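You operate a simulated robot arm through the tools that you are given. There is no shell and no other tool.

The job below is to be done with a simulated robot arm. You get a single attempt, and the scene is never put back.

JOB
Put things in order on the control desk. At the end: the yellow hand meter is in the black tub; the blue colour meter stands where the silver steel cup stood; the silver steel cup stands where the orange open tin stood; the orange open tin from the control desk stands where the yellow hand meter stood; whatever was shut is shut again. Leave all else as you found it, and nothing knocked over.

The check looks at the end state, three seconds after you hand in, the way a careful person would. Anything else that was tipped, shoved, dropped, spilled or broken makes it a failure.

ROBOT AND FRAMES
A 6-joint arm with a two-finger parallel gripper, fixed in place. Base frame: the origin is on the floor under the middle of its stand, x ahead of it, y to its left, z up; the work surface is at about z = 880. Readings come in mm, degrees, newtons and seconds.
With the tool pointing down near the work surface it reaches from about 240 to 640 mm from the base axis. Its first joint turns from -66.0 to 66.0 degrees. Payload 2.7 kg.
The tool frame sits at the grasp point between the pads (the TCP): z along the fingers, y along the line on which they close. The tips reach 23 mm beyond it. The gripper opens to 94 mm. The fingers are 38 mm wide and 10 mm thick; the gripper's body (54 by 96 mm) begins 39 mm behind the TCP.
Orientation is that of the tool frame in the base frame, as a unit quaternion [x, y, z, w]. With the fingers straight down and closing along the base's y, the tool's x points along the base's -x, its y along +y and its z along -z.

CONTROLS
- The arm moves only by the tool arm_command. Its arguments are lists of equal length, an entry for each row: "linear": the shift along the tool's x, y, z in units of 25 mm (1.0 is 25 mm), a list of three; "delta_rot": the turn, a rotation vector about the tool's x, y, z in units of 6 degrees (1.0 is 6 degrees), a list of three. In form: {"linear": [[dx, dy, dz], ...], "delta_rot": [[rx, ry, rz], ...]}. A call has 1 to 20 rows; each row shifts and turns the commanded pose from where the row before left it, along the tool's axes as they then stand. "hand" is the opening, from 0 (shut) to 1 (fully open), set as the call begins (left out, the last holds). A call with a number of a shift or a turn outside -1 to 1 is refused whole. A row lasts 0.2 s, in which the tool goes at most 50 mm and 8.6 degrees; a call with a longer step from one row to the next is refused whole, and so is a gripper value outside its range. A pose out of reach is approached as far as the arm can. The call stops where the force on the tool passes 40 N (or 10 N more than at its start, if that is more) or the arm is blocked; 0.2 s more then pass. The fingers move at their own pace (about 45 mm/s each) and stop on an object; they squeeze with about 23 N. The grip force told is the motor's: it shows also when the fingers shut on nothing. Time passes only in rows, and 0.2 s behind the last, so rows that do not move let the fingers close. The reply holds the time, the measured pose of the TCP, the force on the tool along the base axes, the opening and the grip force, in the units named above and with some noise, with the torque about the TCP (base axes, N m) and any sound that the robot's microphone picked up, and new pictures: "views" is both (left out), scene, wrist or none.
- Cameras (640 x 400 px; columns grow to the right, rows downward): "scene" is fixed at [92.3, -452.4, 1388.1]; the picture's right is [0.63, -0.77, 0.00], its down [-0.47, -0.38, -0.80] and it looks along [0.62, 0.51, -0.60] (base axes); focal length 226 px, centre (320, 200). "wrist" rides on the gripper at [86, 16, -75] in the tool frame; the picture's right is [-0.18, 0.98, 0.00], its down [-0.58, -0.11, -0.81] and it looks along [-0.79, -0.15, 0.59] (tool axes); focal length 243 px, centre (320, 200). There is no depth. A picture from a camera that has moved, and an enlarged one, comes with that camera's place and axes in the base frame and with its lens. The place of the scene camera against the robot may be out by one fixed shift of up to 18 mm in any direction.
- enlarge(camera, box): a new picture of the part [left, top, right, bottom] of that camera's present view, enlarged. No time passes.
- job_done(): hands the job in; it is judged then, once.

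Nothing tells you positions but the pictures and the camera data. Unless the task says otherwise, let go and move clear before handing in.

The tools are called as name(argument=value, ...) on one line, values as JSON. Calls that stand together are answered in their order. arm_command: Moves the arm, as the interface text tells. Its arguments: {"type":"object","properties":{"linear":{"type":"array"},"delta_rot":{"type":"array"},"hand":{"type":"number"},"views":{"type":"string","enum":["both","scene","wrist","none"]}},"required":["linear","delta_rot"]} The other tools are called the same way: enlarge (camera, box) takes an enlarged picture of a part of a camera's view; job_done () hands the job in.

At the start:

```text
clock: 0.0
position: [376.7, 33.4, 1271.8]
tcp_rot: [0.0, 1.0, 0.0, 0.001]
contact_force: [0.4, 0.2, 0.3]
ft_torque: [0.03, 0.02, 0.01]
finger_gap: 94.2
finger_force: 0.0
```

scene: 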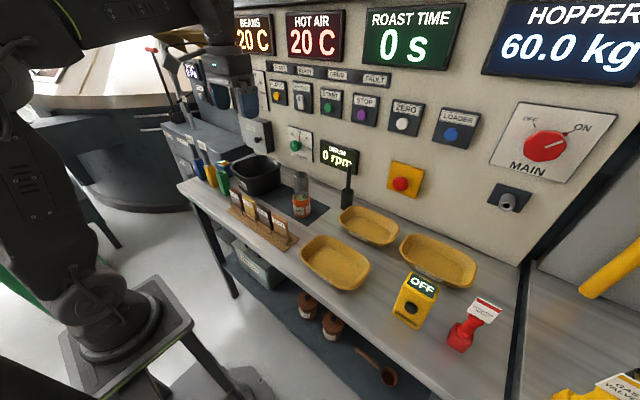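
wrist: 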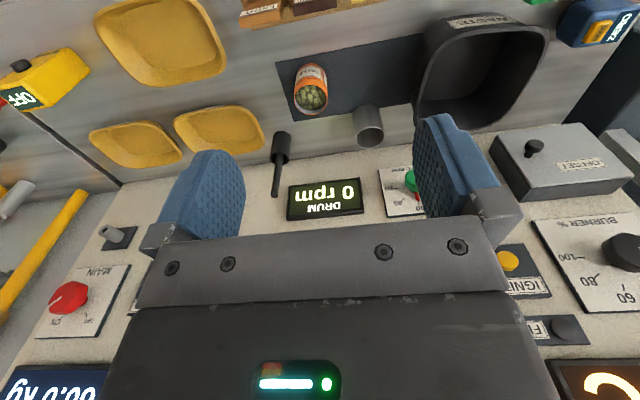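

I see a roaster control desk with a black tub, an orange tin, a steel cup, trays and meters on it. I'll look closer before moving anything.

enlarge(camera="scene", box=[150, 100, 350, 260])

enlarge(camera="scene", box=[300, 170, 540, 370])

enlarge(camera="wrist", box=[240, 0, 640, 200])

enlarge(camera="wrist", box=[0, 0, 320, 200])

```text
2.50 times, centred on (250, 180) of scene
camera zoom: at [92.3, -452.4, 1388.1], right [0.63, -0.77, 0.0], down [-0.47, -0.38, -0.8], along [0.62, 0.51, -0.6], focal length 564 px, centre (495, 250)
```

zoom: 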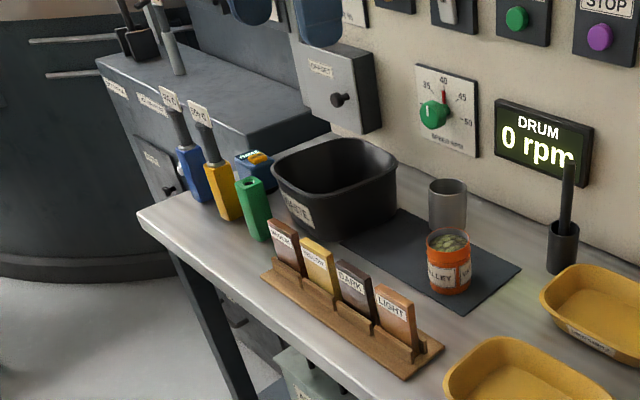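

```text
2.00 times, centred on (420, 270) of scene
camera zoom: at [92.3, -452.4, 1388.1], right [0.63, -0.77, 0.0], down [-0.47, -0.38, -0.8], along [0.62, 0.51, -0.6], focal length 451 px, centre (120, 60)
```

zoom: 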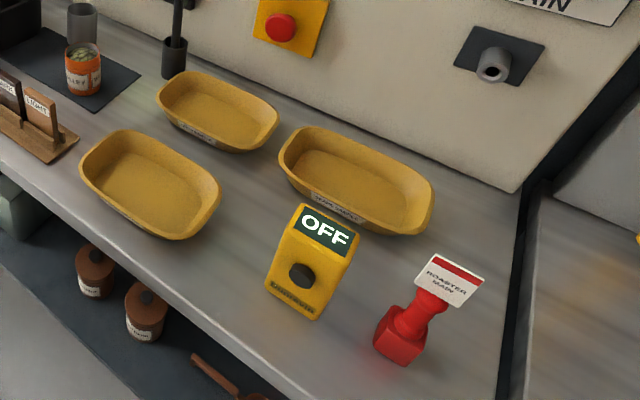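

```text
1.60 times, centred on (440, 100) of wrist
camera zoom: at [290.4, 49.3, 1346.4], right [0.18, 0.98, 0.0], down [0.58, -0.11, 0.81], along [0.79, -0.15, -0.59], focal length 388 px, centre (128, 360)
```

zoom: 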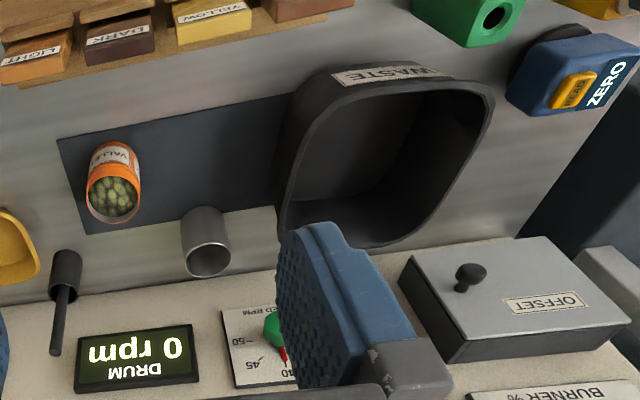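

```text
2.00 times, centred on (160, 100) of wrist
camera zoom: at [290.4, 49.3, 1346.4], right [0.18, 0.98, 0.0], down [0.58, -0.11, 0.81], along [0.79, -0.15, -0.59], focal length 485 px, centre (640, 400)
```

zoom: 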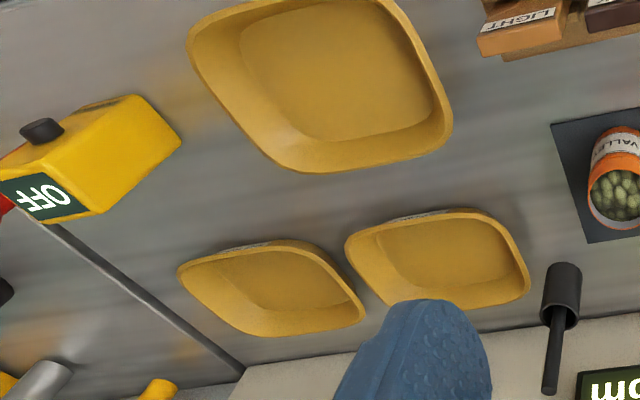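

The yellow box reading "OFF" at about (390,-447) should be the hand meter, with the blue meter beyond the black tub. The tin is near (505,-15) and the cup near (605,80). I'll swing the wrist camera over the yellow meter first.

arm_command(linear=[[0.42, -0.94, 0.24], [0.42, -0.94, 0.24], [0.42, -0.94, 0.24], [0.42, -0.94, 0.24], [0.42, -0.94, 0.24], [0.42, -0.94, 0.24], [0.42, -0.94, 0.24], [0.42, -0.94, 0.24], [0.42, -0.94, 0.24], [0.42, -0.94, 0.24], [0.42, -0.94, 0.24], [0.42, -0.94, 0.24], [0, 0, 0], [0, 0, 0], [0, 0, 0], [0, 0, 0], [0, 0, 0], [0, 0, 0], [0, 0, 0], [0, 0, 0]], delta_rot=[[0, 0, 0], [0, 0, 0], [0, 0, 0], [0, 0, 0], [0, 0, 0], [0, 0, 0], [0, 0, 0], [0, 0, 0], [0, 0, 0], [0, 0, 0], [0, 0, 0], [0, 0, 0], [0, 0, 0.9375], [0, 0, 0.9375], [0, 0, 0.9375], [0, 0, 0.9375], [0, 0, 0.9375], [0, 0, 0.9375], [0, 0, 0.9375], [0, 0, 0.9375]])

```text
clock: 4.2
position: [250.7, -247.4, 1199.0]
tcp_rot: [0.382, 0.924, 0.0, 0.0]
contact_force: [-1.0, -0.3, -0.3]
ft_torque: [0.0, 0.0, -0.03]
finger_gap: 93.9
finger_force: 0.0
camera wrist: at [201.6, -175.2, 1273.7], right [0.83, 0.56, 0.0], down [0.33, -0.49, 0.81], along [0.46, -0.67, -0.59], focal length 243 px, centre (320, 200)
```

scene: 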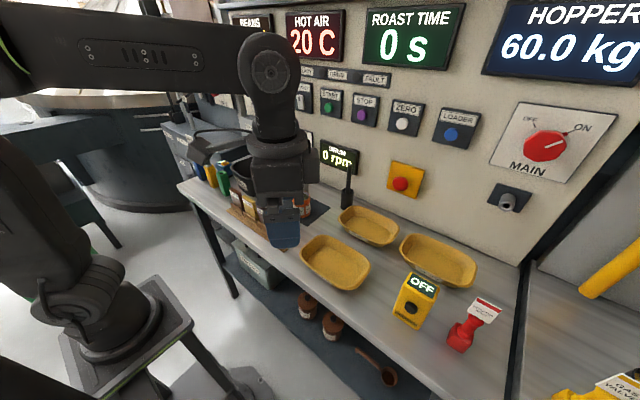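
wrist: 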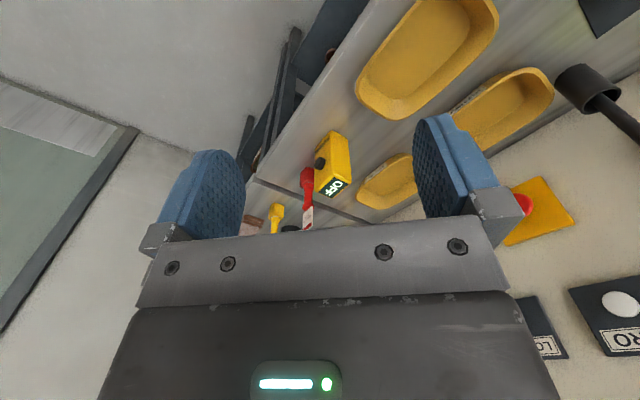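

The meter is in view between the fingers. I'll enlarge it.

enlarge(camera="wrist", box=[240, 90, 420, 230])

enlarge(camera="scene", box=[380, 250, 510, 360])

```text
2.86 times, centred on (330, 160) of wrist
camera zoom: at [201.6, -175.2, 1273.7], right [0.83, 0.56, 0.0], down [0.33, -0.49, 0.81], along [0.46, -0.67, -0.59], focal length 693 px, centre (291, 314)
```

zoom: 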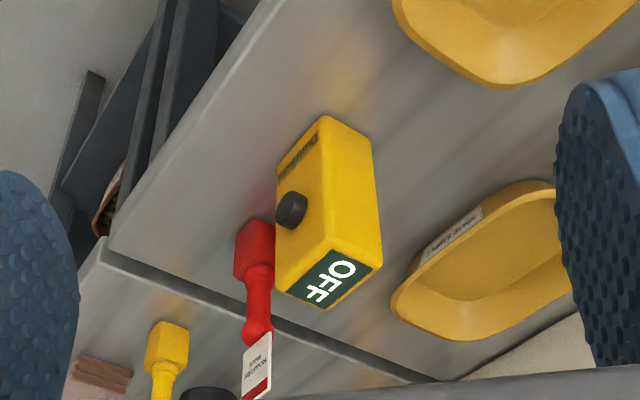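

```text
3.64 times, centred on (445, 305) of scene
camera zoom: at [92.3, -452.4, 1388.1], right [0.63, -0.77, 0.0], down [-0.47, -0.38, -0.8], along [0.62, 0.51, -0.6], focal length 820 px, centre (-134, -182)
```

zoom: 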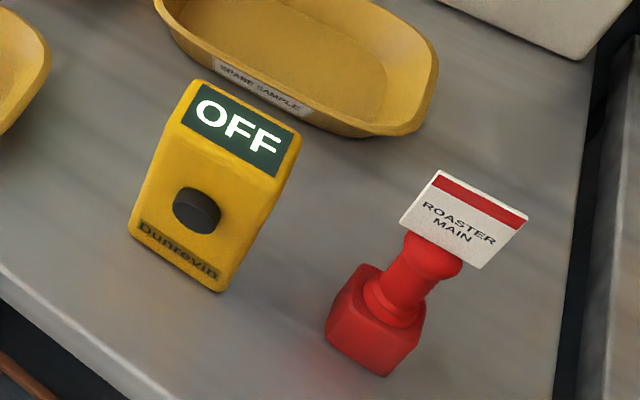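

The yellow meter stands at about x 394–440, y -478 to -416 and is about 120 mm tall. Next I'll look down on the tin, cup, tub and blue meter.

arm_command(linear=[[0, 0, 0], [0, 0, 0], [0, 0, 0], [0, 0, 0], [0, 0, 0], [0, 0, 0], [0, 0, 0], [0, 0, 0], [-0.25, 1, 0], [-0.25, 1, 0], [-0.25, 1, 0], [-0.25, 1, 0], [-0.25, 1, 0], [-0.25, 1, 0], [-0.25, 1, 0], [-0.25, 1, 0], [-0.25, 1, 0], [-0.25, 1, 0], [-0.25, 1, 0], [-0.25, 1, 0]], delta_rot=[[0, 0, -0.9375], [0, 0, -0.9375], [0, 0, -0.9375], [0, 0, -0.9375], [0, 0, -0.9375], [0, 0, -0.9375], [0, 0, -0.9375], [0, 0, -0.9375], [0, 0, 0], [0, 0, 0], [0, 0, 0], [0, 0, 0], [0, 0, 0], [0, 0, 0], [0, 0, 0], [0, 0, 0], [0, 0, 0], [0, 0, 0], [0, 0, 0], [0, 0, 0]], views="none")

arm_command(linear=[[0, 0, 0], [0, 0, 0], [0, 0, 0], [0, 0, 0], [0, 0, 0]], delta_rot=[[0, 1, 0], [0, 1, 0], [0, 1, 0], [0, 1, 0], [0, 1, 0]], views="both")

```text
clock: 8.4
position: [323.6, 50.7, 1198.6]
tcp_rot: [0.001, 1.0, 0.001, 0.0]
contact_force: [-0.7, 0.7, 0.3]
ft_torque: [-0.01, -0.03, 0.01]
finger_gap: 94.2
finger_force: 0.0
```

```text
clock: 9.6
position: [322.8, 51.2, 1199.6]
tcp_rot: [0.001, 0.966, 0.001, -0.259]
contact_force: [-0.4, -0.2, -0.1]
ft_torque: [0.03, -0.04, 0.03]
finger_gap: 94.0
finger_force: 0.2
camera wrist: at [287.2, 67.0, 1307.4], right [0.16, 0.98, -0.09], down [0.91, -0.11, 0.41], along [0.39, -0.15, -0.91], focal length 243 px, centre (320, 200)
```

scene: 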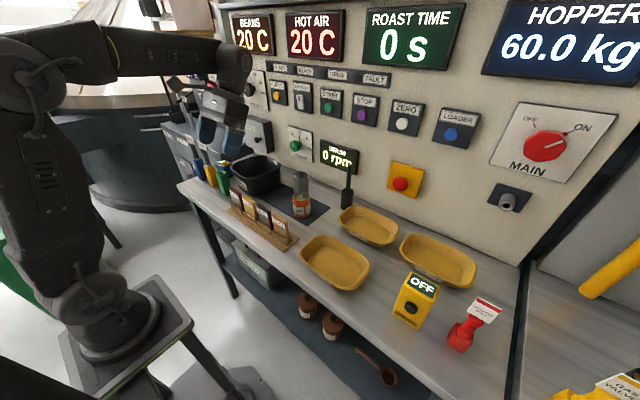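
wrist: 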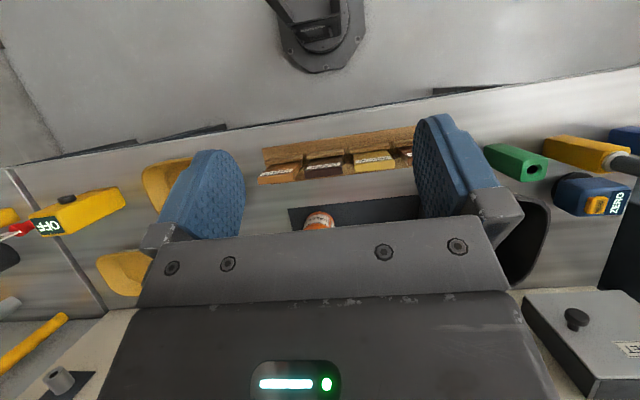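

The steep tilt shows the near half well. I'll enlarge the right side, around the blue meter and tub.

enlarge(camera="wrist", box=[470, 100, 640, 220])

enlarge(camera="wrist", box=[240, 100, 440, 240])

enlarge(camera="scene", box=[185, 130, 275, 200])

```text
3.33 times, centred on (555, 160) of wrist
camera zoom: at [287.2, 67.0, 1307.4], right [0.16, 0.98, -0.09], down [0.91, -0.11, 0.41], along [0.39, -0.15, -0.91], focal length 809 px, centre (-463, 333)
```

zoom: 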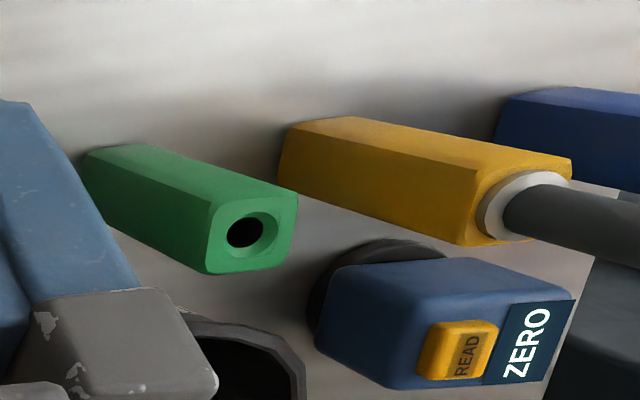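

```text
2.86 times, centred on (340, 170) of wrist
camera zoom: at [287.2, 67.0, 1307.4], right [0.16, 0.98, -0.09], down [0.91, -0.11, 0.41], along [0.39, -0.15, -0.91], focal length 693 px, centre (263, 286)
```

zoom: 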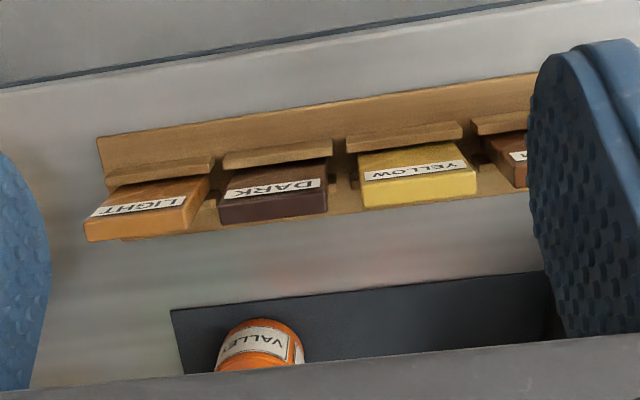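

```text
5.71 times, centred on (230, 165) of scene
camera zoom: at [92.3, -452.4, 1388.1], right [0.63, -0.77, 0.0], down [-0.47, -0.38, -0.8], along [0.62, 0.51, -0.6], focal length 1289 px, centre (834, 400)
```

zoom: 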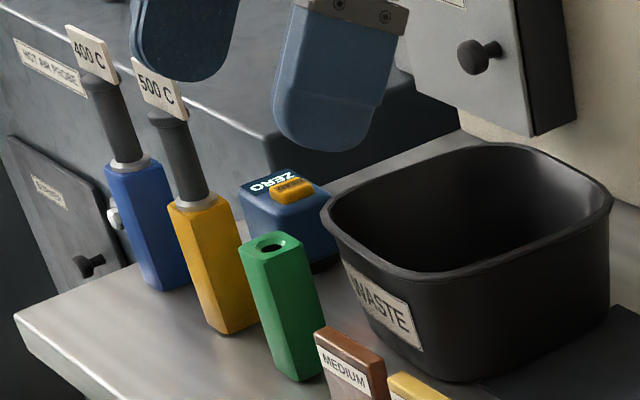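

The blue meter is a block on a disc base, close between the tub, a green block and a yellow probe block. I'll get a radial view of that corner.

arm_command(linear=[[0, 0, 0], [0, 0, 0], [0, 0, 0], [0, 0, 0], [0, 0, 0], [-0.09, 0.956, 0.2], [-0.09, 0.956, 0.2], [-0.09, 0.956, 0.2], [-0.09, 0.956, 0.2], [-0.09, 0.956, 0.2], [-0.09, 0.956, 0.2], [-0.09, 0.956, 0.2], [-0.09, 0.956, 0.2], [-0.09, 0.956, 0.2], [-0.09, 0.956, 0.2]], delta_rot=[[0, -1, 0], [0, -1, 0], [0, -1, 0], [0, -1, 0], [0, -1, 0], [0, 0, 0], [0, 0, 0], [0, 0, 0], [0, 0, 0], [0, 0, 0], [0, 0, 0], [0, 0, 0], [0, 0, 0], [0, 0, 0], [0, 0, 0]], views="none")

arm_command(linear=[[0, 0, 0], [0, 0, 0], [0, 0, 0], [0, 0, 0], [0, 0, 0], [0, 0, 0], [0, 0, 0]], delta_rot=[[0, 0, -0.9524], [0, 0, -0.9524], [0, 0, -0.9524], [0, 0, -0.9524], [0, 0, -0.9524], [0, 0, -0.9524], [0, 0, -0.9524]], views="both")

```text
clock: 12.8
position: [343.2, 288.2, 1150.1]
tcp_rot: [0.001, 1.0, 0.0, 0.0]
contact_force: [0.1, 0.0, 0.2]
ft_torque: [0.0, -0.03, 0.02]
finger_gap: 94.3
finger_force: 0.0
```

```text
clock: 14.4
position: [347.4, 291.9, 1150.6]
tcp_rot: [-0.343, 0.939, 0.001, 0.001]
contact_force: [0.1, 0.3, -0.8]
ft_torque: [-0.03, -0.02, 0.03]
finger_gap: 94.0
finger_force: 0.1
camera wrist: at [270.8, 247.8, 1224.6], right [-0.49, 0.87, 0.0], down [0.51, 0.29, 0.81], along [0.7, 0.4, -0.59], focal length 243 px, centre (320, 200)
```

scene: 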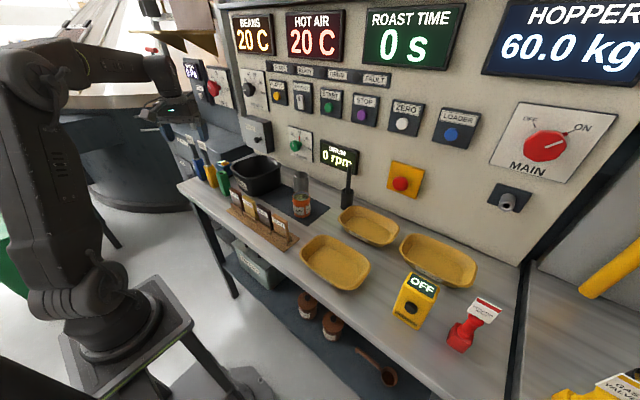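
wrist: 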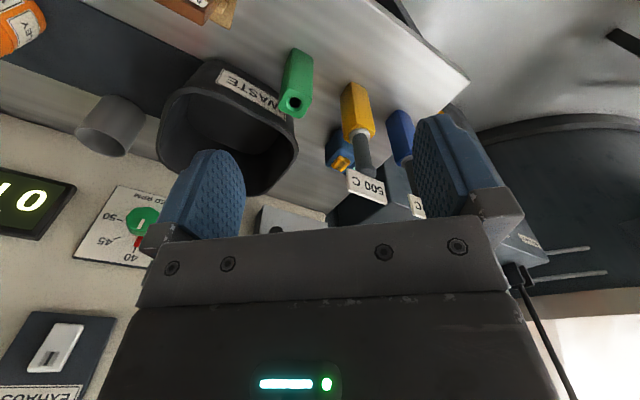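

enlarge(camera="wrist", box=[240, 30, 440, 220])

enlarge(camera="wrist", box=[0, 0, 310, 200])

```text
2.11 times, centred on (340, 125) of wrist
camera zoom: at [270.8, 247.8, 1224.6], right [-0.49, 0.87, 0.0], down [0.51, 0.29, 0.81], along [0.7, 0.4, -0.59], focal length 511 px, centre (278, 358)
```

zoom: 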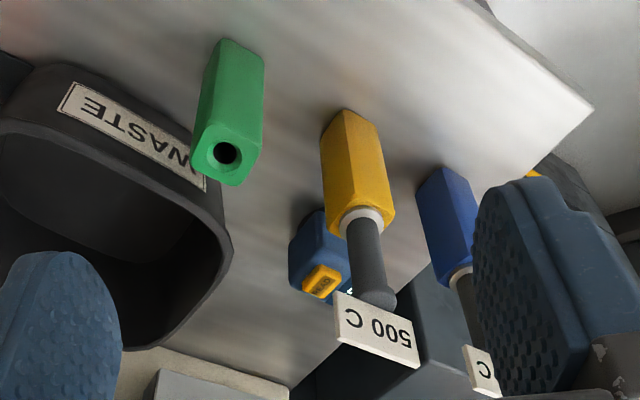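

```text
2.00 times, centred on (155, 100) of wrist
camera zoom: at [270.8, 247.8, 1224.6], right [-0.49, 0.87, 0.0], down [0.51, 0.29, 0.81], along [0.7, 0.4, -0.59], focal length 485 px, centre (650, 400)
```

zoom: 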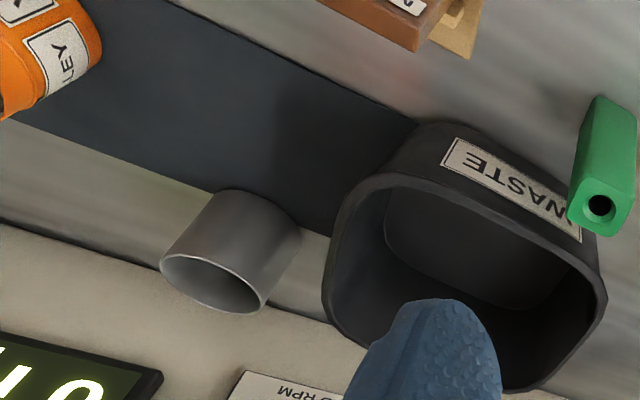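

The tub rim is at about z 976, and the blue meter's READ button is near (499,415,946). Now a close look over the cup and tin.

arm_command(linear=[[0, 0, 0], [0, 0, 0], [0, 0, 0], [0, 0, 0], [0, 0, 0], [0, 0, 0], [0, 0, 0], [-0.545, -0.942, 0.09], [-0.545, -0.942, 0.09], [-0.545, -0.942, 0.09], [-0.545, -0.942, 0.09], [-0.545, -0.942, 0.09], [-0.545, -0.942, 0.09], [-0.545, -0.942, 0.09], [-0.545, -0.942, 0.09], [-0.545, -0.942, 0.09]], delta_rot=[[0, 0, 0.9524], [0, 0, 0.9524], [0, 0, 0.9524], [0, 0, 0.9524], [0, 0, 0.9524], [0, 0, 0.9524], [0, 0, 0.9524], [0, 0, 0], [0, 0, 0], [0, 0, 0], [0, 0, 0], [0, 0, 0], [0, 0, 0], [0, 0, 0], [0, 0, 0], [0, 0, 0]])

```text
clock: 17.8
position: [469.1, 79.2, 1129.3]
tcp_rot: [0.001, 1.0, 0.002, 0.0]
contact_force: [0.8, 0.1, -0.3]
ft_torque: [0.04, 0.0, -0.01]
finger_gap: 93.9
finger_force: 0.1
camera wrist: at [383.8, 95.2, 1203.7], right [0.18, 0.98, 0.0], down [0.58, -0.11, 0.81], along [0.79, -0.15, -0.59], focal length 243 px, centre (320, 200)
```

scene: 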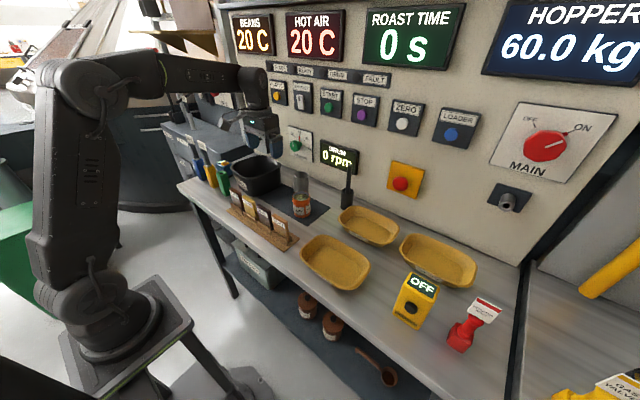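
wrist: 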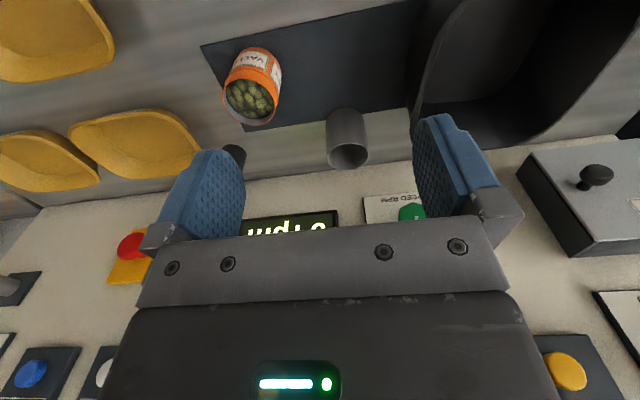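

enlarge(camera="wrist", box=[190, 20, 430, 190])

enlarge(camera="wrist", box=[400, 0, 640, 160])

enlarge(camera="scene", box=[220, 130, 350, 230])

```text
2.35 times, centred on (310, 105) of wrist
camera zoom: at [383.8, 95.2, 1203.7], right [0.18, 0.98, 0.0], down [0.58, -0.11, 0.81], along [0.79, -0.15, -0.59], focal length 571 px, centre (344, 424)
```

zoom: 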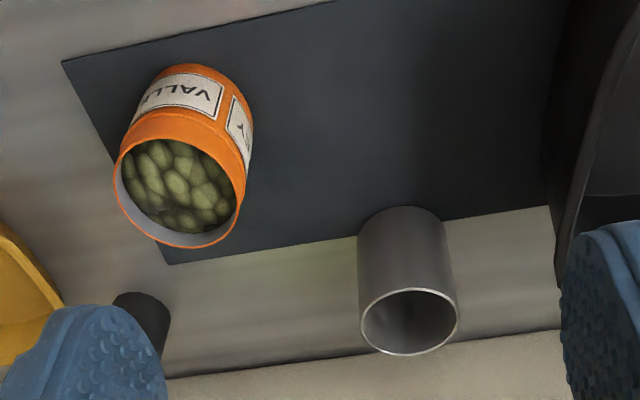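

```text
2.50 times, centred on (520, 80) of wrist
camera zoom: at [383.8, 95.2, 1203.7], right [0.18, 0.98, 0.0], down [0.58, -0.11, 0.81], along [0.79, -0.15, -0.59], focal length 606 px, centre (-180, 500)
```

zoom: 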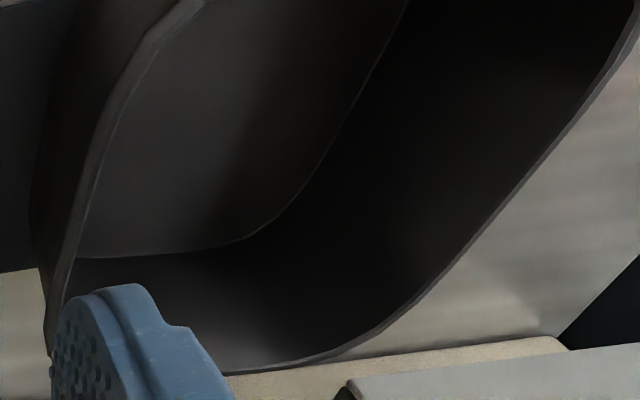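

```text
4.00 times, centred on (285, 180) of scene
camera zoom: at [92.3, -452.4, 1388.1], right [0.63, -0.77, 0.0], down [-0.47, -0.38, -0.8], along [0.62, 0.51, -0.6], focal length 903 px, centre (460, 280)
```

zoom: 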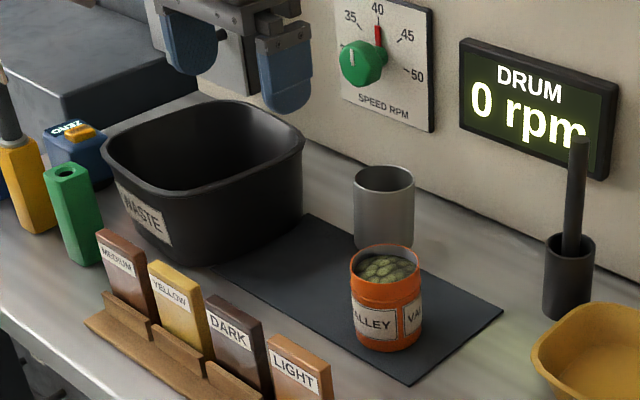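

The cup is at about (623,91), 58 mm wide, rim z 952. The tin is at about (522,-14), rim z 948. The tub centre is about (528,249). I'll go above the yellow meter now.

arm_command(linear=[[0.1, -1, 0], [0.1, -1, 0], [0.1, -1, 0], [0.1, -1, 0], [0.1, -1, 0], [0.1, -1, 0], [0.1, -1, 0], [0.1, -1, 0], [0.1, -1, 0], [0.1, -1, 0], [0.1, -1, 0], [0.1, -1, 0], [0.1, -1, 0], [0.1, -1, 0], [0.1, -1, 0], [0.1, -1, 0], [0.1, -1, 0], [0.1, -1, 0], [0.1, -1, 0], [0.1, -1, 0]], delta_rot=[[0, 0, 0], [0, 0, 0], [0, 0, 0], [0, 0, 0], [0, 0, 0], [0, 0, 0], [0, 0, 0], [0, 0, 0], [0, 0, 0], [0, 0, 0], [0, 0, 0], [0, 0, 0], [0, 0, 0], [0, 0, 0], [0, 0, 0], [0, 0, 0], [0, 0, 0], [0, 0, 0], [0, 0, 0], [0, 0, 0]])

```text
clock: 22.0
position: [416.7, -422.4, 1127.9]
tcp_rot: [-0.001, 1.0, 0.001, 0.0]
contact_force: [-0.1, -0.2, 1.2]
ft_torque: [-0.03, -0.04, -0.01]
finger_gap: 94.0
finger_force: 0.0
camera wrist: at [331.4, -406.1, 1203.3], right [0.18, 0.98, 0.0], down [0.58, -0.11, 0.81], along [0.79, -0.15, -0.59], focal length 243 px, centre (320, 200)
```

scene: 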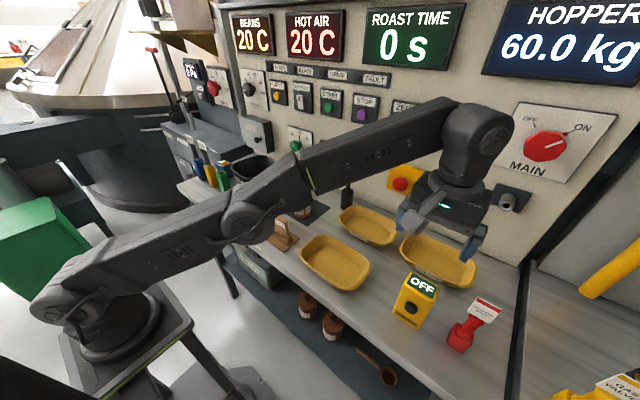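
wrist: 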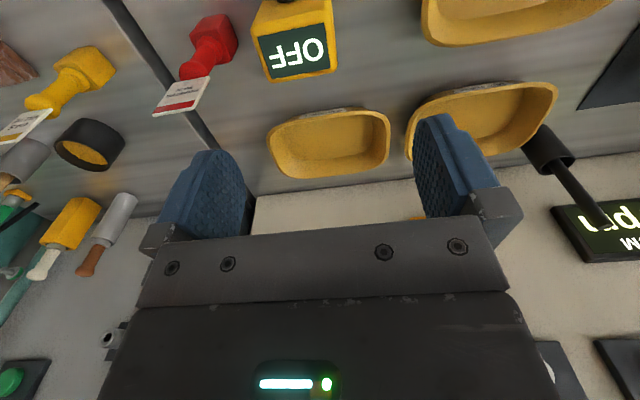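

enlarge(camera="wrist", box=[140, 0, 400, 130])

enlarge(camera="scene", box=[360, 170, 520, 370])

```text
2.46 times, centred on (270, 65) of wrist
camera zoom: at [331.4, -406.1, 1203.3], right [0.18, 0.98, 0.0], down [0.58, -0.11, 0.81], along [0.79, -0.15, -0.59], focal length 597 px, centre (443, 532)
```

zoom: 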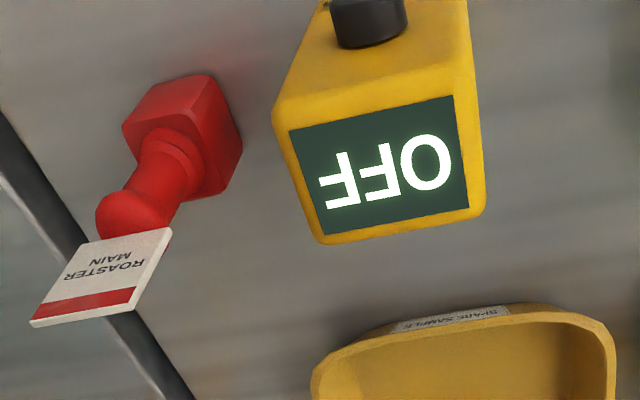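

```text
2.00 times, centred on (440, 270) of scene
camera zoom: at [92.3, -452.4, 1388.1], right [0.63, -0.77, 0.0], down [-0.47, -0.38, -0.8], along [0.62, 0.51, -0.6], focal length 451 px, centre (80, 60)
```

zoom: 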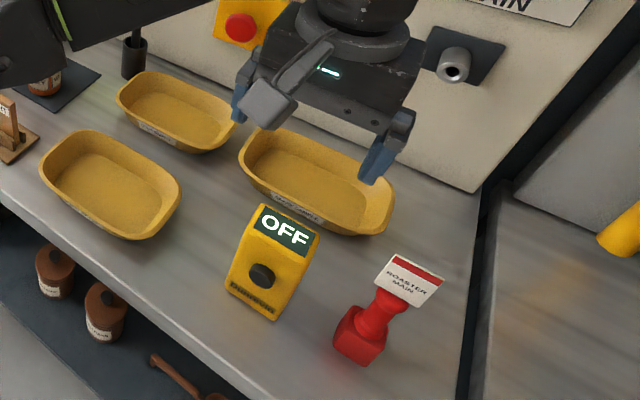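

The meter top is about 58 x 40 mm, centred near (412,-441), with its top at about z 990–1010. I'll move over it and go down with the fingers part-opened along y.

arm_command(linear=[[0.19, -0.744, 0], [0, 0, 0.95], [0, 0, 0.95], [0, 0, 0.95], [0, 0, 0.95]], delta_rot=[[0, 0, 0], [0, 0, 0], [0, 0, 0], [0, 0, 0], [0, 0, 0]], hand=0.95)

```text
clock: 23.2
position: [410.1, -433.7, 1031.4]
tcp_rot: [0.001, 1.0, 0.0, 0.001]
contact_force: [0.1, 0.2, -0.8]
ft_torque: [0.0, -0.03, -0.01]
finger_gap: 89.6
finger_force: 0.0
out of reach, approached as far as the arm can: row 1, 2
camera wrist: at [323.2, -417.2, 1105.6], right [0.18, 0.98, 0.0], down [0.58, -0.11, 0.81], along [0.79, -0.15, -0.59], focal length 243 px, centre (320, 200)
```

scene: 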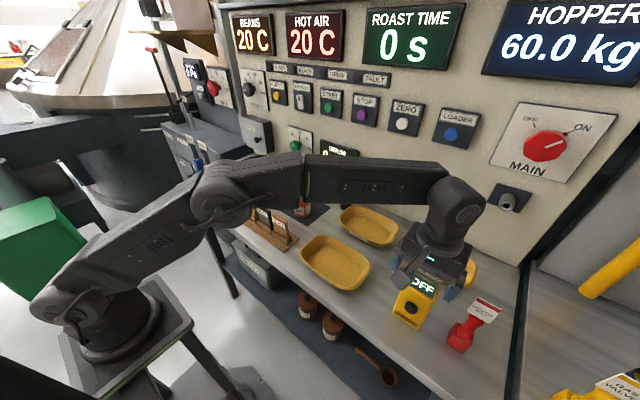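
wrist: 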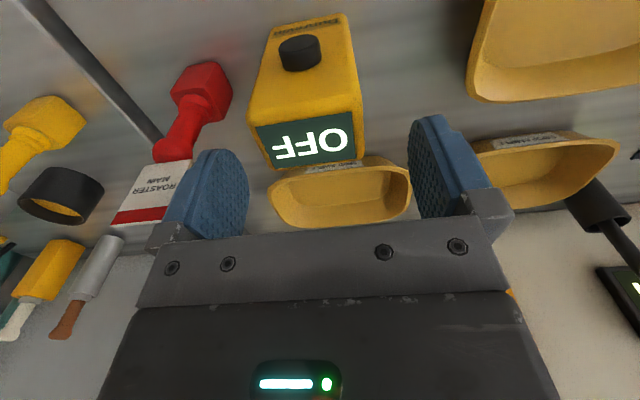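

arm_command(linear=[[0, 0, 0], [0, 0, 0]], delta_rot=[[0, 0, 0], [0, 0, 0]], views="none")

enlarge(camera="wrist", box=[140, 0, 460, 200])

```text
clock: 23.8
position: [408.2, -433.3, 1031.6]
tcp_rot: [0.0, 1.0, 0.001, 0.001]
contact_force: [0.4, -0.1, -0.3]
ft_torque: [-0.01, -0.03, -0.02]
finger_gap: 89.2
finger_force: 0.0
```

```text
2.00 times, centred on (300, 100) of wrist
camera zoom: at [323.3, -417.3, 1105.8], right [0.18, 0.98, 0.0], down [0.58, -0.11, 0.81], along [0.79, -0.15, -0.59], focal length 485 px, centre (360, 400)
```

zoom: 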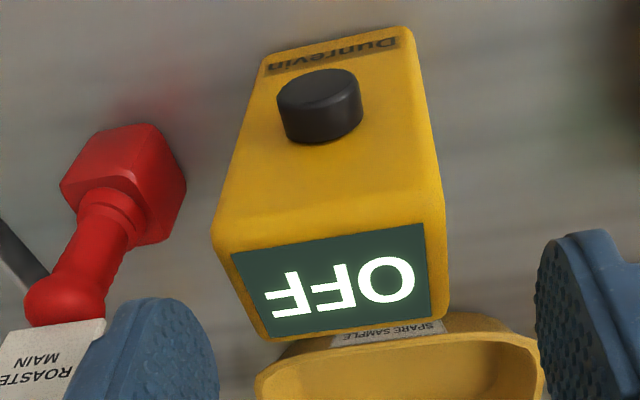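

The meter's top centre comes out at about (413,-440,994), clear of the red tag's plate at y ≈ -517. I'll shift a few mm and check.

arm_command(linear=[[-0.15, -0.27, 0.2], [0, 0, 0]], delta_rot=[[0, 0, 0], [0, 0, 0]], views="wrist")

```text
clock: 24.4
position: [412.0, -440.0, 1026.9]
tcp_rot: [0.0, 1.0, 0.001, 0.0]
contact_force: [0.1, 0.5, 0.5]
ft_torque: [-0.01, 0.04, -0.02]
finger_gap: 89.4
finger_force: 0.0
camera wrist: at [327.3, -424.4, 1100.6], right [0.18, 0.98, 0.0], down [0.58, -0.11, 0.81], along [0.79, -0.15, -0.59], focal length 243 px, centre (320, 200)
```

wrist: 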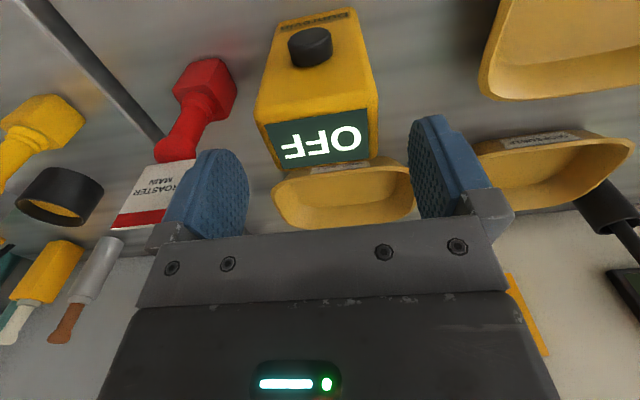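

arm_command(linear=[[0, 0, 0.6], [0, 0, 0.6], [0, 0, 0.6], [0, 0, 0.56], [0, 0, 0]], delta_rot=[[0, 0, 0], [0, 0, 0], [0, 0, 0], [0, 0, 0], [0, 0, 0]])

```text
clock: 25.6
position: [410.4, -440.7, 965.0]
tcp_rot: [-0.001, 1.0, 0.001, 0.001]
contact_force: [-0.2, 0.2, 0.0]
ft_torque: [-0.03, -0.01, 0.04]
finger_gap: 89.3
finger_force: 0.0
camera wrist: at [325.2, -425.3, 1039.9], right [0.18, 0.98, 0.0], down [0.58, -0.11, 0.81], along [0.79, -0.15, -0.59], focal length 243 px, centre (320, 200)
```

scene: 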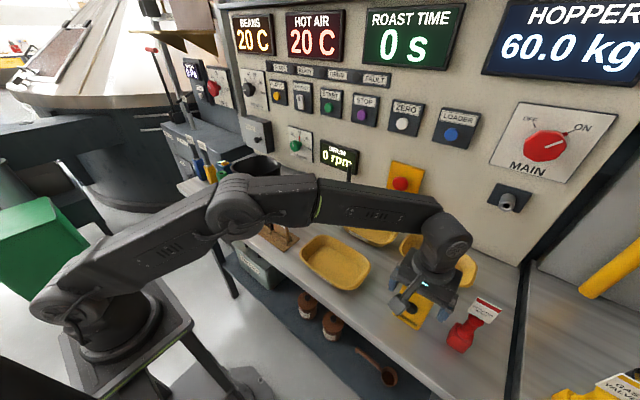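
wrist: 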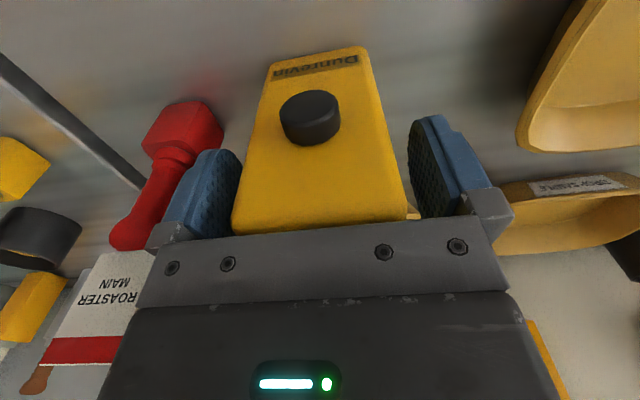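

The meter is centred between the pads, so I'll close.

arm_command(linear=[[0, 0, 0], [0, 0, 0], [0, 0, 0], [0, 0, 0], [0, 0, 0]], delta_rot=[[0, 0, 0], [0, 0, 0], [0, 0, 0], [0, 0, 0], [0, 0, 0]], hand=0, views="wrist")

```text
clock: 26.8
position: [410.5, -441.1, 965.9]
tcp_rot: [0.0, 1.0, 0.0, 0.001]
contact_force: [0.8, 1.0, 0.0]
ft_torque: [-0.02, -0.01, 0.01]
finger_gap: 62.0
finger_force: 22.4
camera wrist: at [325.3, -425.3, 1040.2], right [0.18, 0.98, 0.0], down [0.58, -0.11, 0.81], along [0.79, -0.15, -0.59], focal length 243 px, centre (320, 200)
```

wrist: 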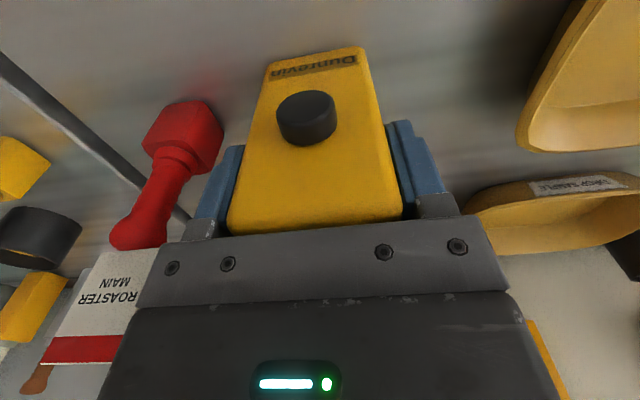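

I have the meter, with a 62 mm gap. I'll lift it, draw in, and carry it high toward the tub.

arm_command(linear=[[0, 0, -0.4], [0, 0, -0.6], [0, 0, -0.8], [0, 0, -0.8], [0.6, 0.6, -0.8], [0.6, 0.6, -0.8], [0.6, 0.6, -0.8], [0.4, 0.8, -0.8], [0, 1, -0.2], [0, 1, 0], [0, 1, 0], [0, 1, 0]], delta_rot=[[0, 0, 0], [0, 0, 0], [0, 0, 0], [0, 0, 0], [0, 0, 0], [0, 0, 0], [0, 0, 0], [0, 0, 0], [0, 0, 0], [0, 0, 0], [0, 0, 0], [0, 0, 0]])

```text
clock: 29.4
position: [354.2, -274.4, 1115.2]
tcp_rot: [0.0, 1.0, 0.001, 0.001]
contact_force: [0.0, 0.4, -0.8]
ft_torque: [0.01, 0.0, 0.0]
finger_gap: 61.8
finger_force: 23.2
camera wrist: at [269.7, -258.9, 1190.8], right [0.18, 0.98, 0.0], down [0.58, -0.11, 0.81], along [0.79, -0.15, -0.59], focal length 243 px, centre (320, 200)
```

scene: 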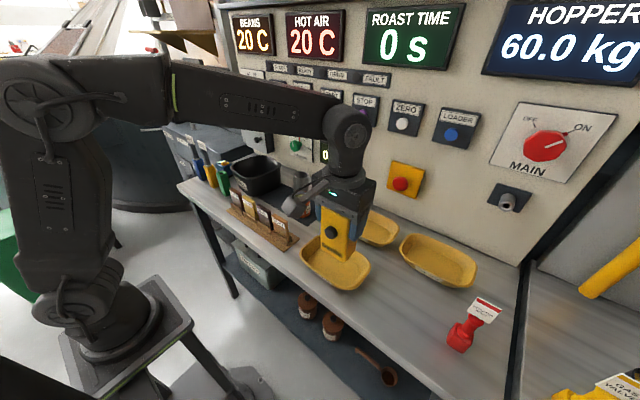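
wrist: 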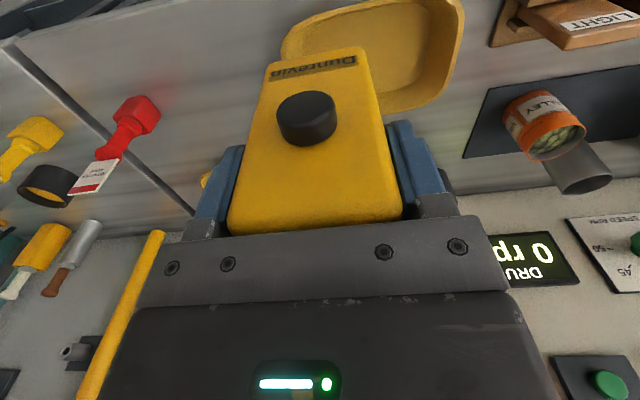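

arm_command(linear=[[-0.3, 1, 0], [-0.3, 1, 0], [-0.3, 1, 0], [-0.3, 1, 0], [-0.3, 1, 0], [-0.3, 1, 0], [-0.3, 1, 0], [-0.3, 1, 0], [-0.3, 1, 0], [-0.3, 1, 0], [-0.3, 1, 0], [-0.3, 1, 0], [-0.3, 1, 0], [-0.3, 1, 0], [-0.3, 1, 0], [-0.3, 1, 0], [-0.3, 1, 0], [-0.3, 1, 0], [-0.3, 1, 0], [-0.3, 1, 0]], delta_rot=[[0, 0, 0], [0, 0, 0], [0, 0, 0], [0, 0, 0], [0, 0, 0], [0, 0, 0], [0, 0, 0], [0, 0, 0], [0, 0, 0], [0, 0, 0], [0, 0, 0], [0, 0, 0], [0, 0, 0], [0, 0, 0], [0, 0, 0], [0, 0, 0], [0, 0, 0], [0, 0, 0], [0, 0, 0], [0, 0, 0]])

```text
clock: 33.6
position: [506.9, 226.0, 1115.2]
tcp_rot: [0.0, 1.0, 0.001, 0.001]
contact_force: [0.4, 0.5, -1.5]
ft_torque: [-0.03, -0.01, 0.02]
finger_gap: 62.1
finger_force: 22.9
camera wrist: at [420.8, 241.8, 1190.7], right [0.18, 0.98, 0.0], down [0.58, -0.11, 0.81], along [0.79, -0.15, -0.59], focal length 243 px, centre (320, 200)
```

scene: 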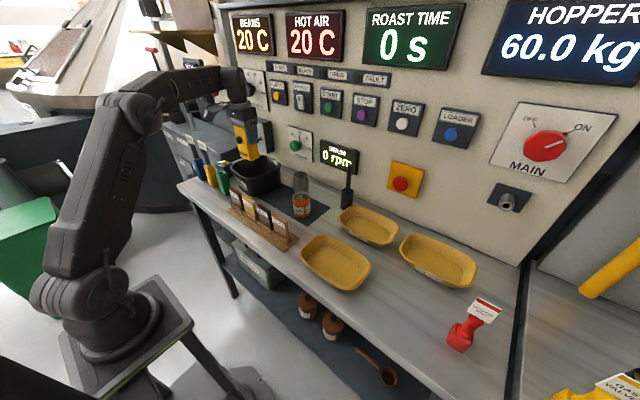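
wrist: 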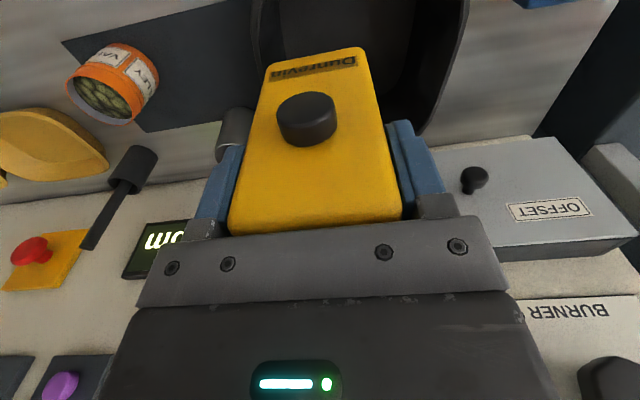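

enlarge(camera="wrist", box=[210, 0, 510, 190])

enlarge(camera="scene", box=[200, 90, 300, 220])

```text
2.11 times, centred on (360, 95) of wrist
camera zoom: at [420.8, 241.8, 1190.7], right [0.18, 0.98, 0.0], down [0.58, -0.11, 0.81], along [0.79, -0.15, -0.59], focal length 511 px, centre (236, 421)
```

zoom: 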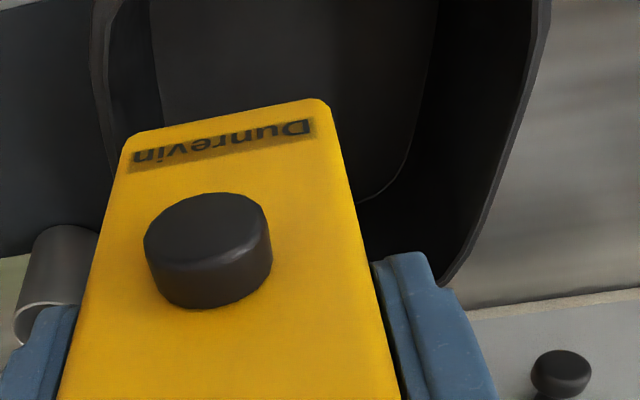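

```text
3.08 times, centred on (250, 155) of scene
camera zoom: at [92.3, -452.4, 1388.1], right [0.63, -0.77, 0.0], down [-0.47, -0.38, -0.8], along [0.62, 0.51, -0.6], focal length 694 px, centre (535, 338)
```

zoom: 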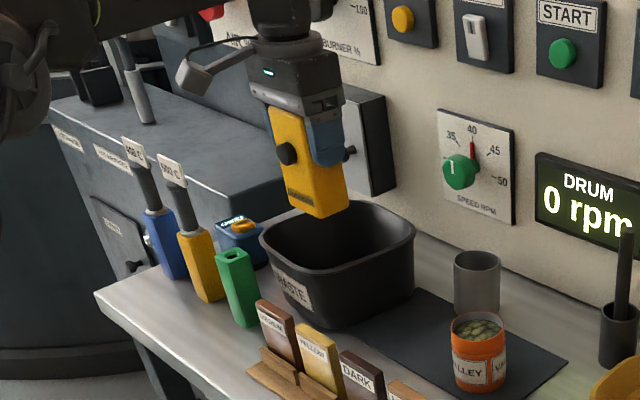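

Re-triangulating gives the tub rim at z≈953, spanning x 464–638 and y 171–345. I'll centre the meter over it and lower part way.

arm_command(linear=[[-0.66, 0.58, 0.2], [-0.66, 0.58, 0.2], [0, 0, 0.8], [0, 0, 0.8], [0, 0, 0.8], [0, 0, 0.8], [0, 0, 0.8], [0, 0, 0]], delta_rot=[[0, 0, 0], [0, 0, 0], [0, 0, 0], [0, 0, 0], [0, 0, 0], [0, 0, 0], [0, 0, 0], [0, 0, 0]])

```text
clock: 35.4
position: [541.4, 254.4, 1005.5]
tcp_rot: [0.0, 1.0, 0.001, 0.001]
contact_force: [-0.4, -0.8, -2.6]
ft_torque: [0.02, -0.02, 0.0]
finger_gap: 62.0
finger_force: 23.3
camera wrist: at [455.6, 270.7, 1080.4], right [0.18, 0.98, 0.0], down [0.58, -0.11, 0.81], along [0.79, -0.15, -0.59], focal length 243 px, centre (320, 200)
```

scene: 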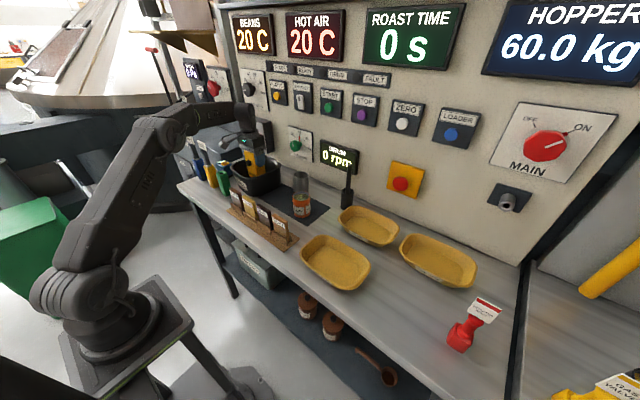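
wrist: 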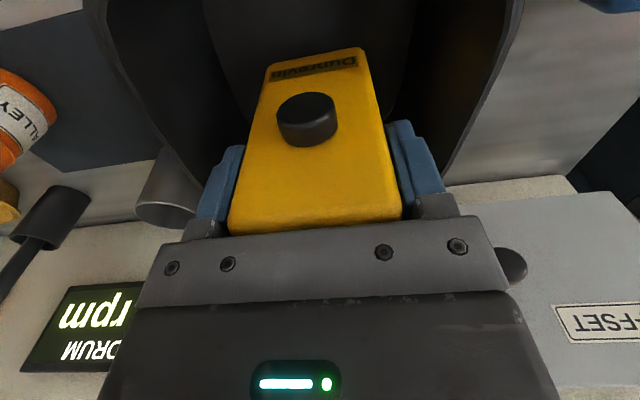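

enlarge(camera="scene", box=[200, 90, 300, 220])

enlarge(camera="wrist", box=[90, 0, 530, 250])

```text
3.08 times, centred on (250, 155) of scene
camera zoom: at [92.3, -452.4, 1388.1], right [0.63, -0.77, 0.0], down [-0.47, -0.38, -0.8], along [0.62, 0.51, -0.6], focal length 694 px, centre (535, 338)
```

zoom: 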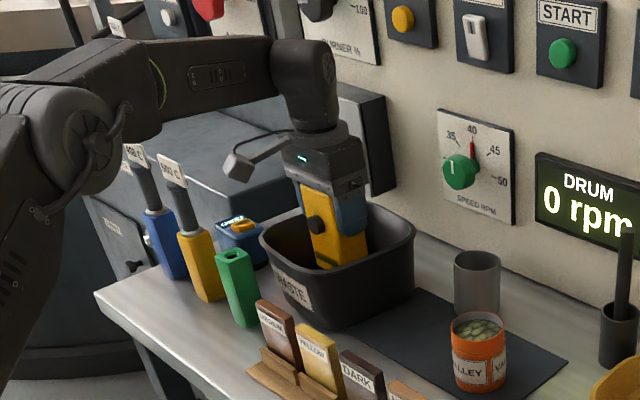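

```text
1.45 times, centred on (310, 125) of wrist
camera zoom: at [455.6, 270.7, 1080.4], right [0.18, 0.98, 0.0], down [0.58, -0.11, 0.81], along [0.79, -0.15, -0.59], focal length 353 px, centre (334, 309)
```

zoom: 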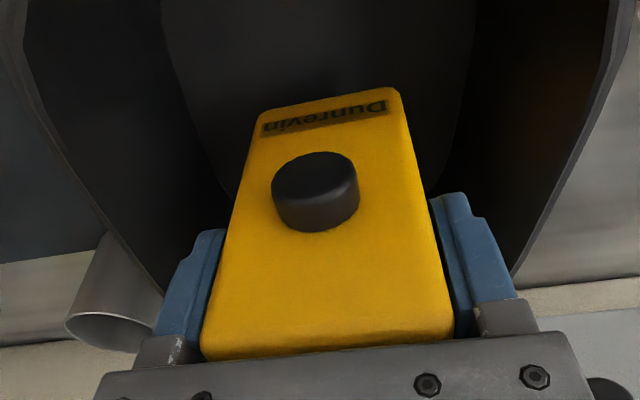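

The meter hangs inside the tub and is centred. I'll lower it gently to the floor of the tub.

arm_command(linear=[[0, 0, 0.4], [0, 0, 0.4], [0, 0, 0.3], [0, 0, 0.15], [0, 0, 0]], delta_rot=[[0, 0, 0], [0, 0, 0], [0, 0, 0], [0, 0, 0], [0, 0, 0]], views="none")

arm_command(linear=[[0, 0, 0.08], [0, 0, 0]], delta_rot=[[0, 0, 0], [0, 0, 0]], views="none")

```text
clock: 36.6
position: [540.8, 253.5, 974.7]
tcp_rot: [0.001, 1.0, 0.002, 0.001]
contact_force: [-1.2, -0.8, -1.7]
ft_torque: [0.05, -0.02, -0.02]
finger_gap: 61.7
finger_force: 23.3
```

```text
clock: 37.2
position: [541.3, 252.8, 972.7]
tcp_rot: [0.0, 1.0, 0.001, 0.001]
contact_force: [-0.1, -0.2, -1.3]
ft_torque: [0.02, 0.03, 0.01]
finger_gap: 61.9
finger_force: 22.8
```

arm_command(linear=[[0, 0, 0.06], [0, 0, 0]], delta_rot=[[0, 0, 0], [0, 0, 0]], views="none")

arm_command(linear=[[0, 0, 0.06], [0, 0, 0]], delta_rot=[[0, 0, 0], [0, 0, 0]], views="none")

```text
clock: 37.8
position: [541.1, 252.7, 971.7]
tcp_rot: [0.0, 1.0, 0.001, 0.001]
contact_force: [-1.1, 0.8, -0.7]
ft_torque: [-0.01, 0.07, -0.03]
finger_gap: 61.7
finger_force: 22.8
```

```text
clock: 38.4
position: [542.3, 252.8, 970.9]
tcp_rot: [0.0, 1.0, 0.0, 0.002]
contact_force: [-1.9, -2.8, 11.1]
ft_torque: [-0.59, 0.28, -0.05]
finger_gap: 61.9
finger_force: 23.3
```

Contact at z≈971, so the meter is resting on the tub floor. I'll release it.

arm_command(linear=[[0, 0, 0], [0, 0, 0], [0, 0, 0]], delta_rot=[[0, 0, 0], [0, 0, 0], [0, 0, 0]], hand=0.88, views="both")

```text
clock: 39.2
position: [541.2, 252.6, 968.8]
tcp_rot: [0.0, 1.0, 0.001, 0.001]
contact_force: [0.1, -0.5, 0.1]
ft_torque: [0.01, 0.01, -0.03]
finger_gap: 82.7
finger_force: 0.2
camera wrist: at [455.4, 269.3, 1044.3], right [0.18, 0.98, 0.0], down [0.58, -0.11, 0.81], along [0.79, -0.15, -0.59], focal length 243 px, centre (320, 200)
```

scene: 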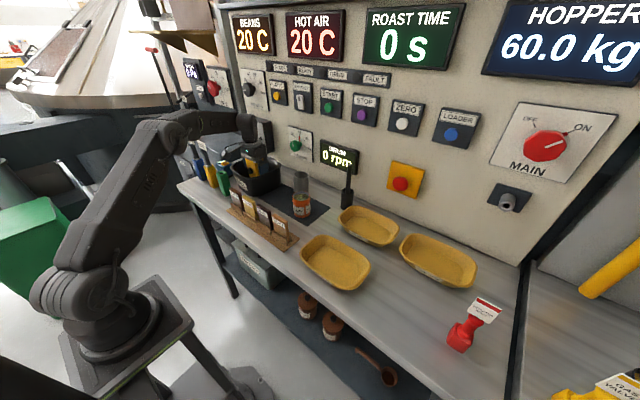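
wrist: 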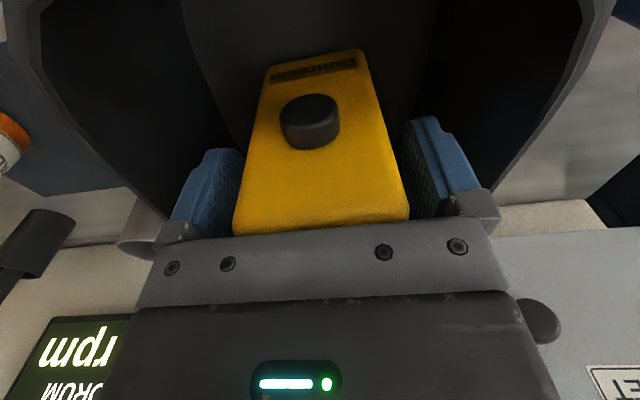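

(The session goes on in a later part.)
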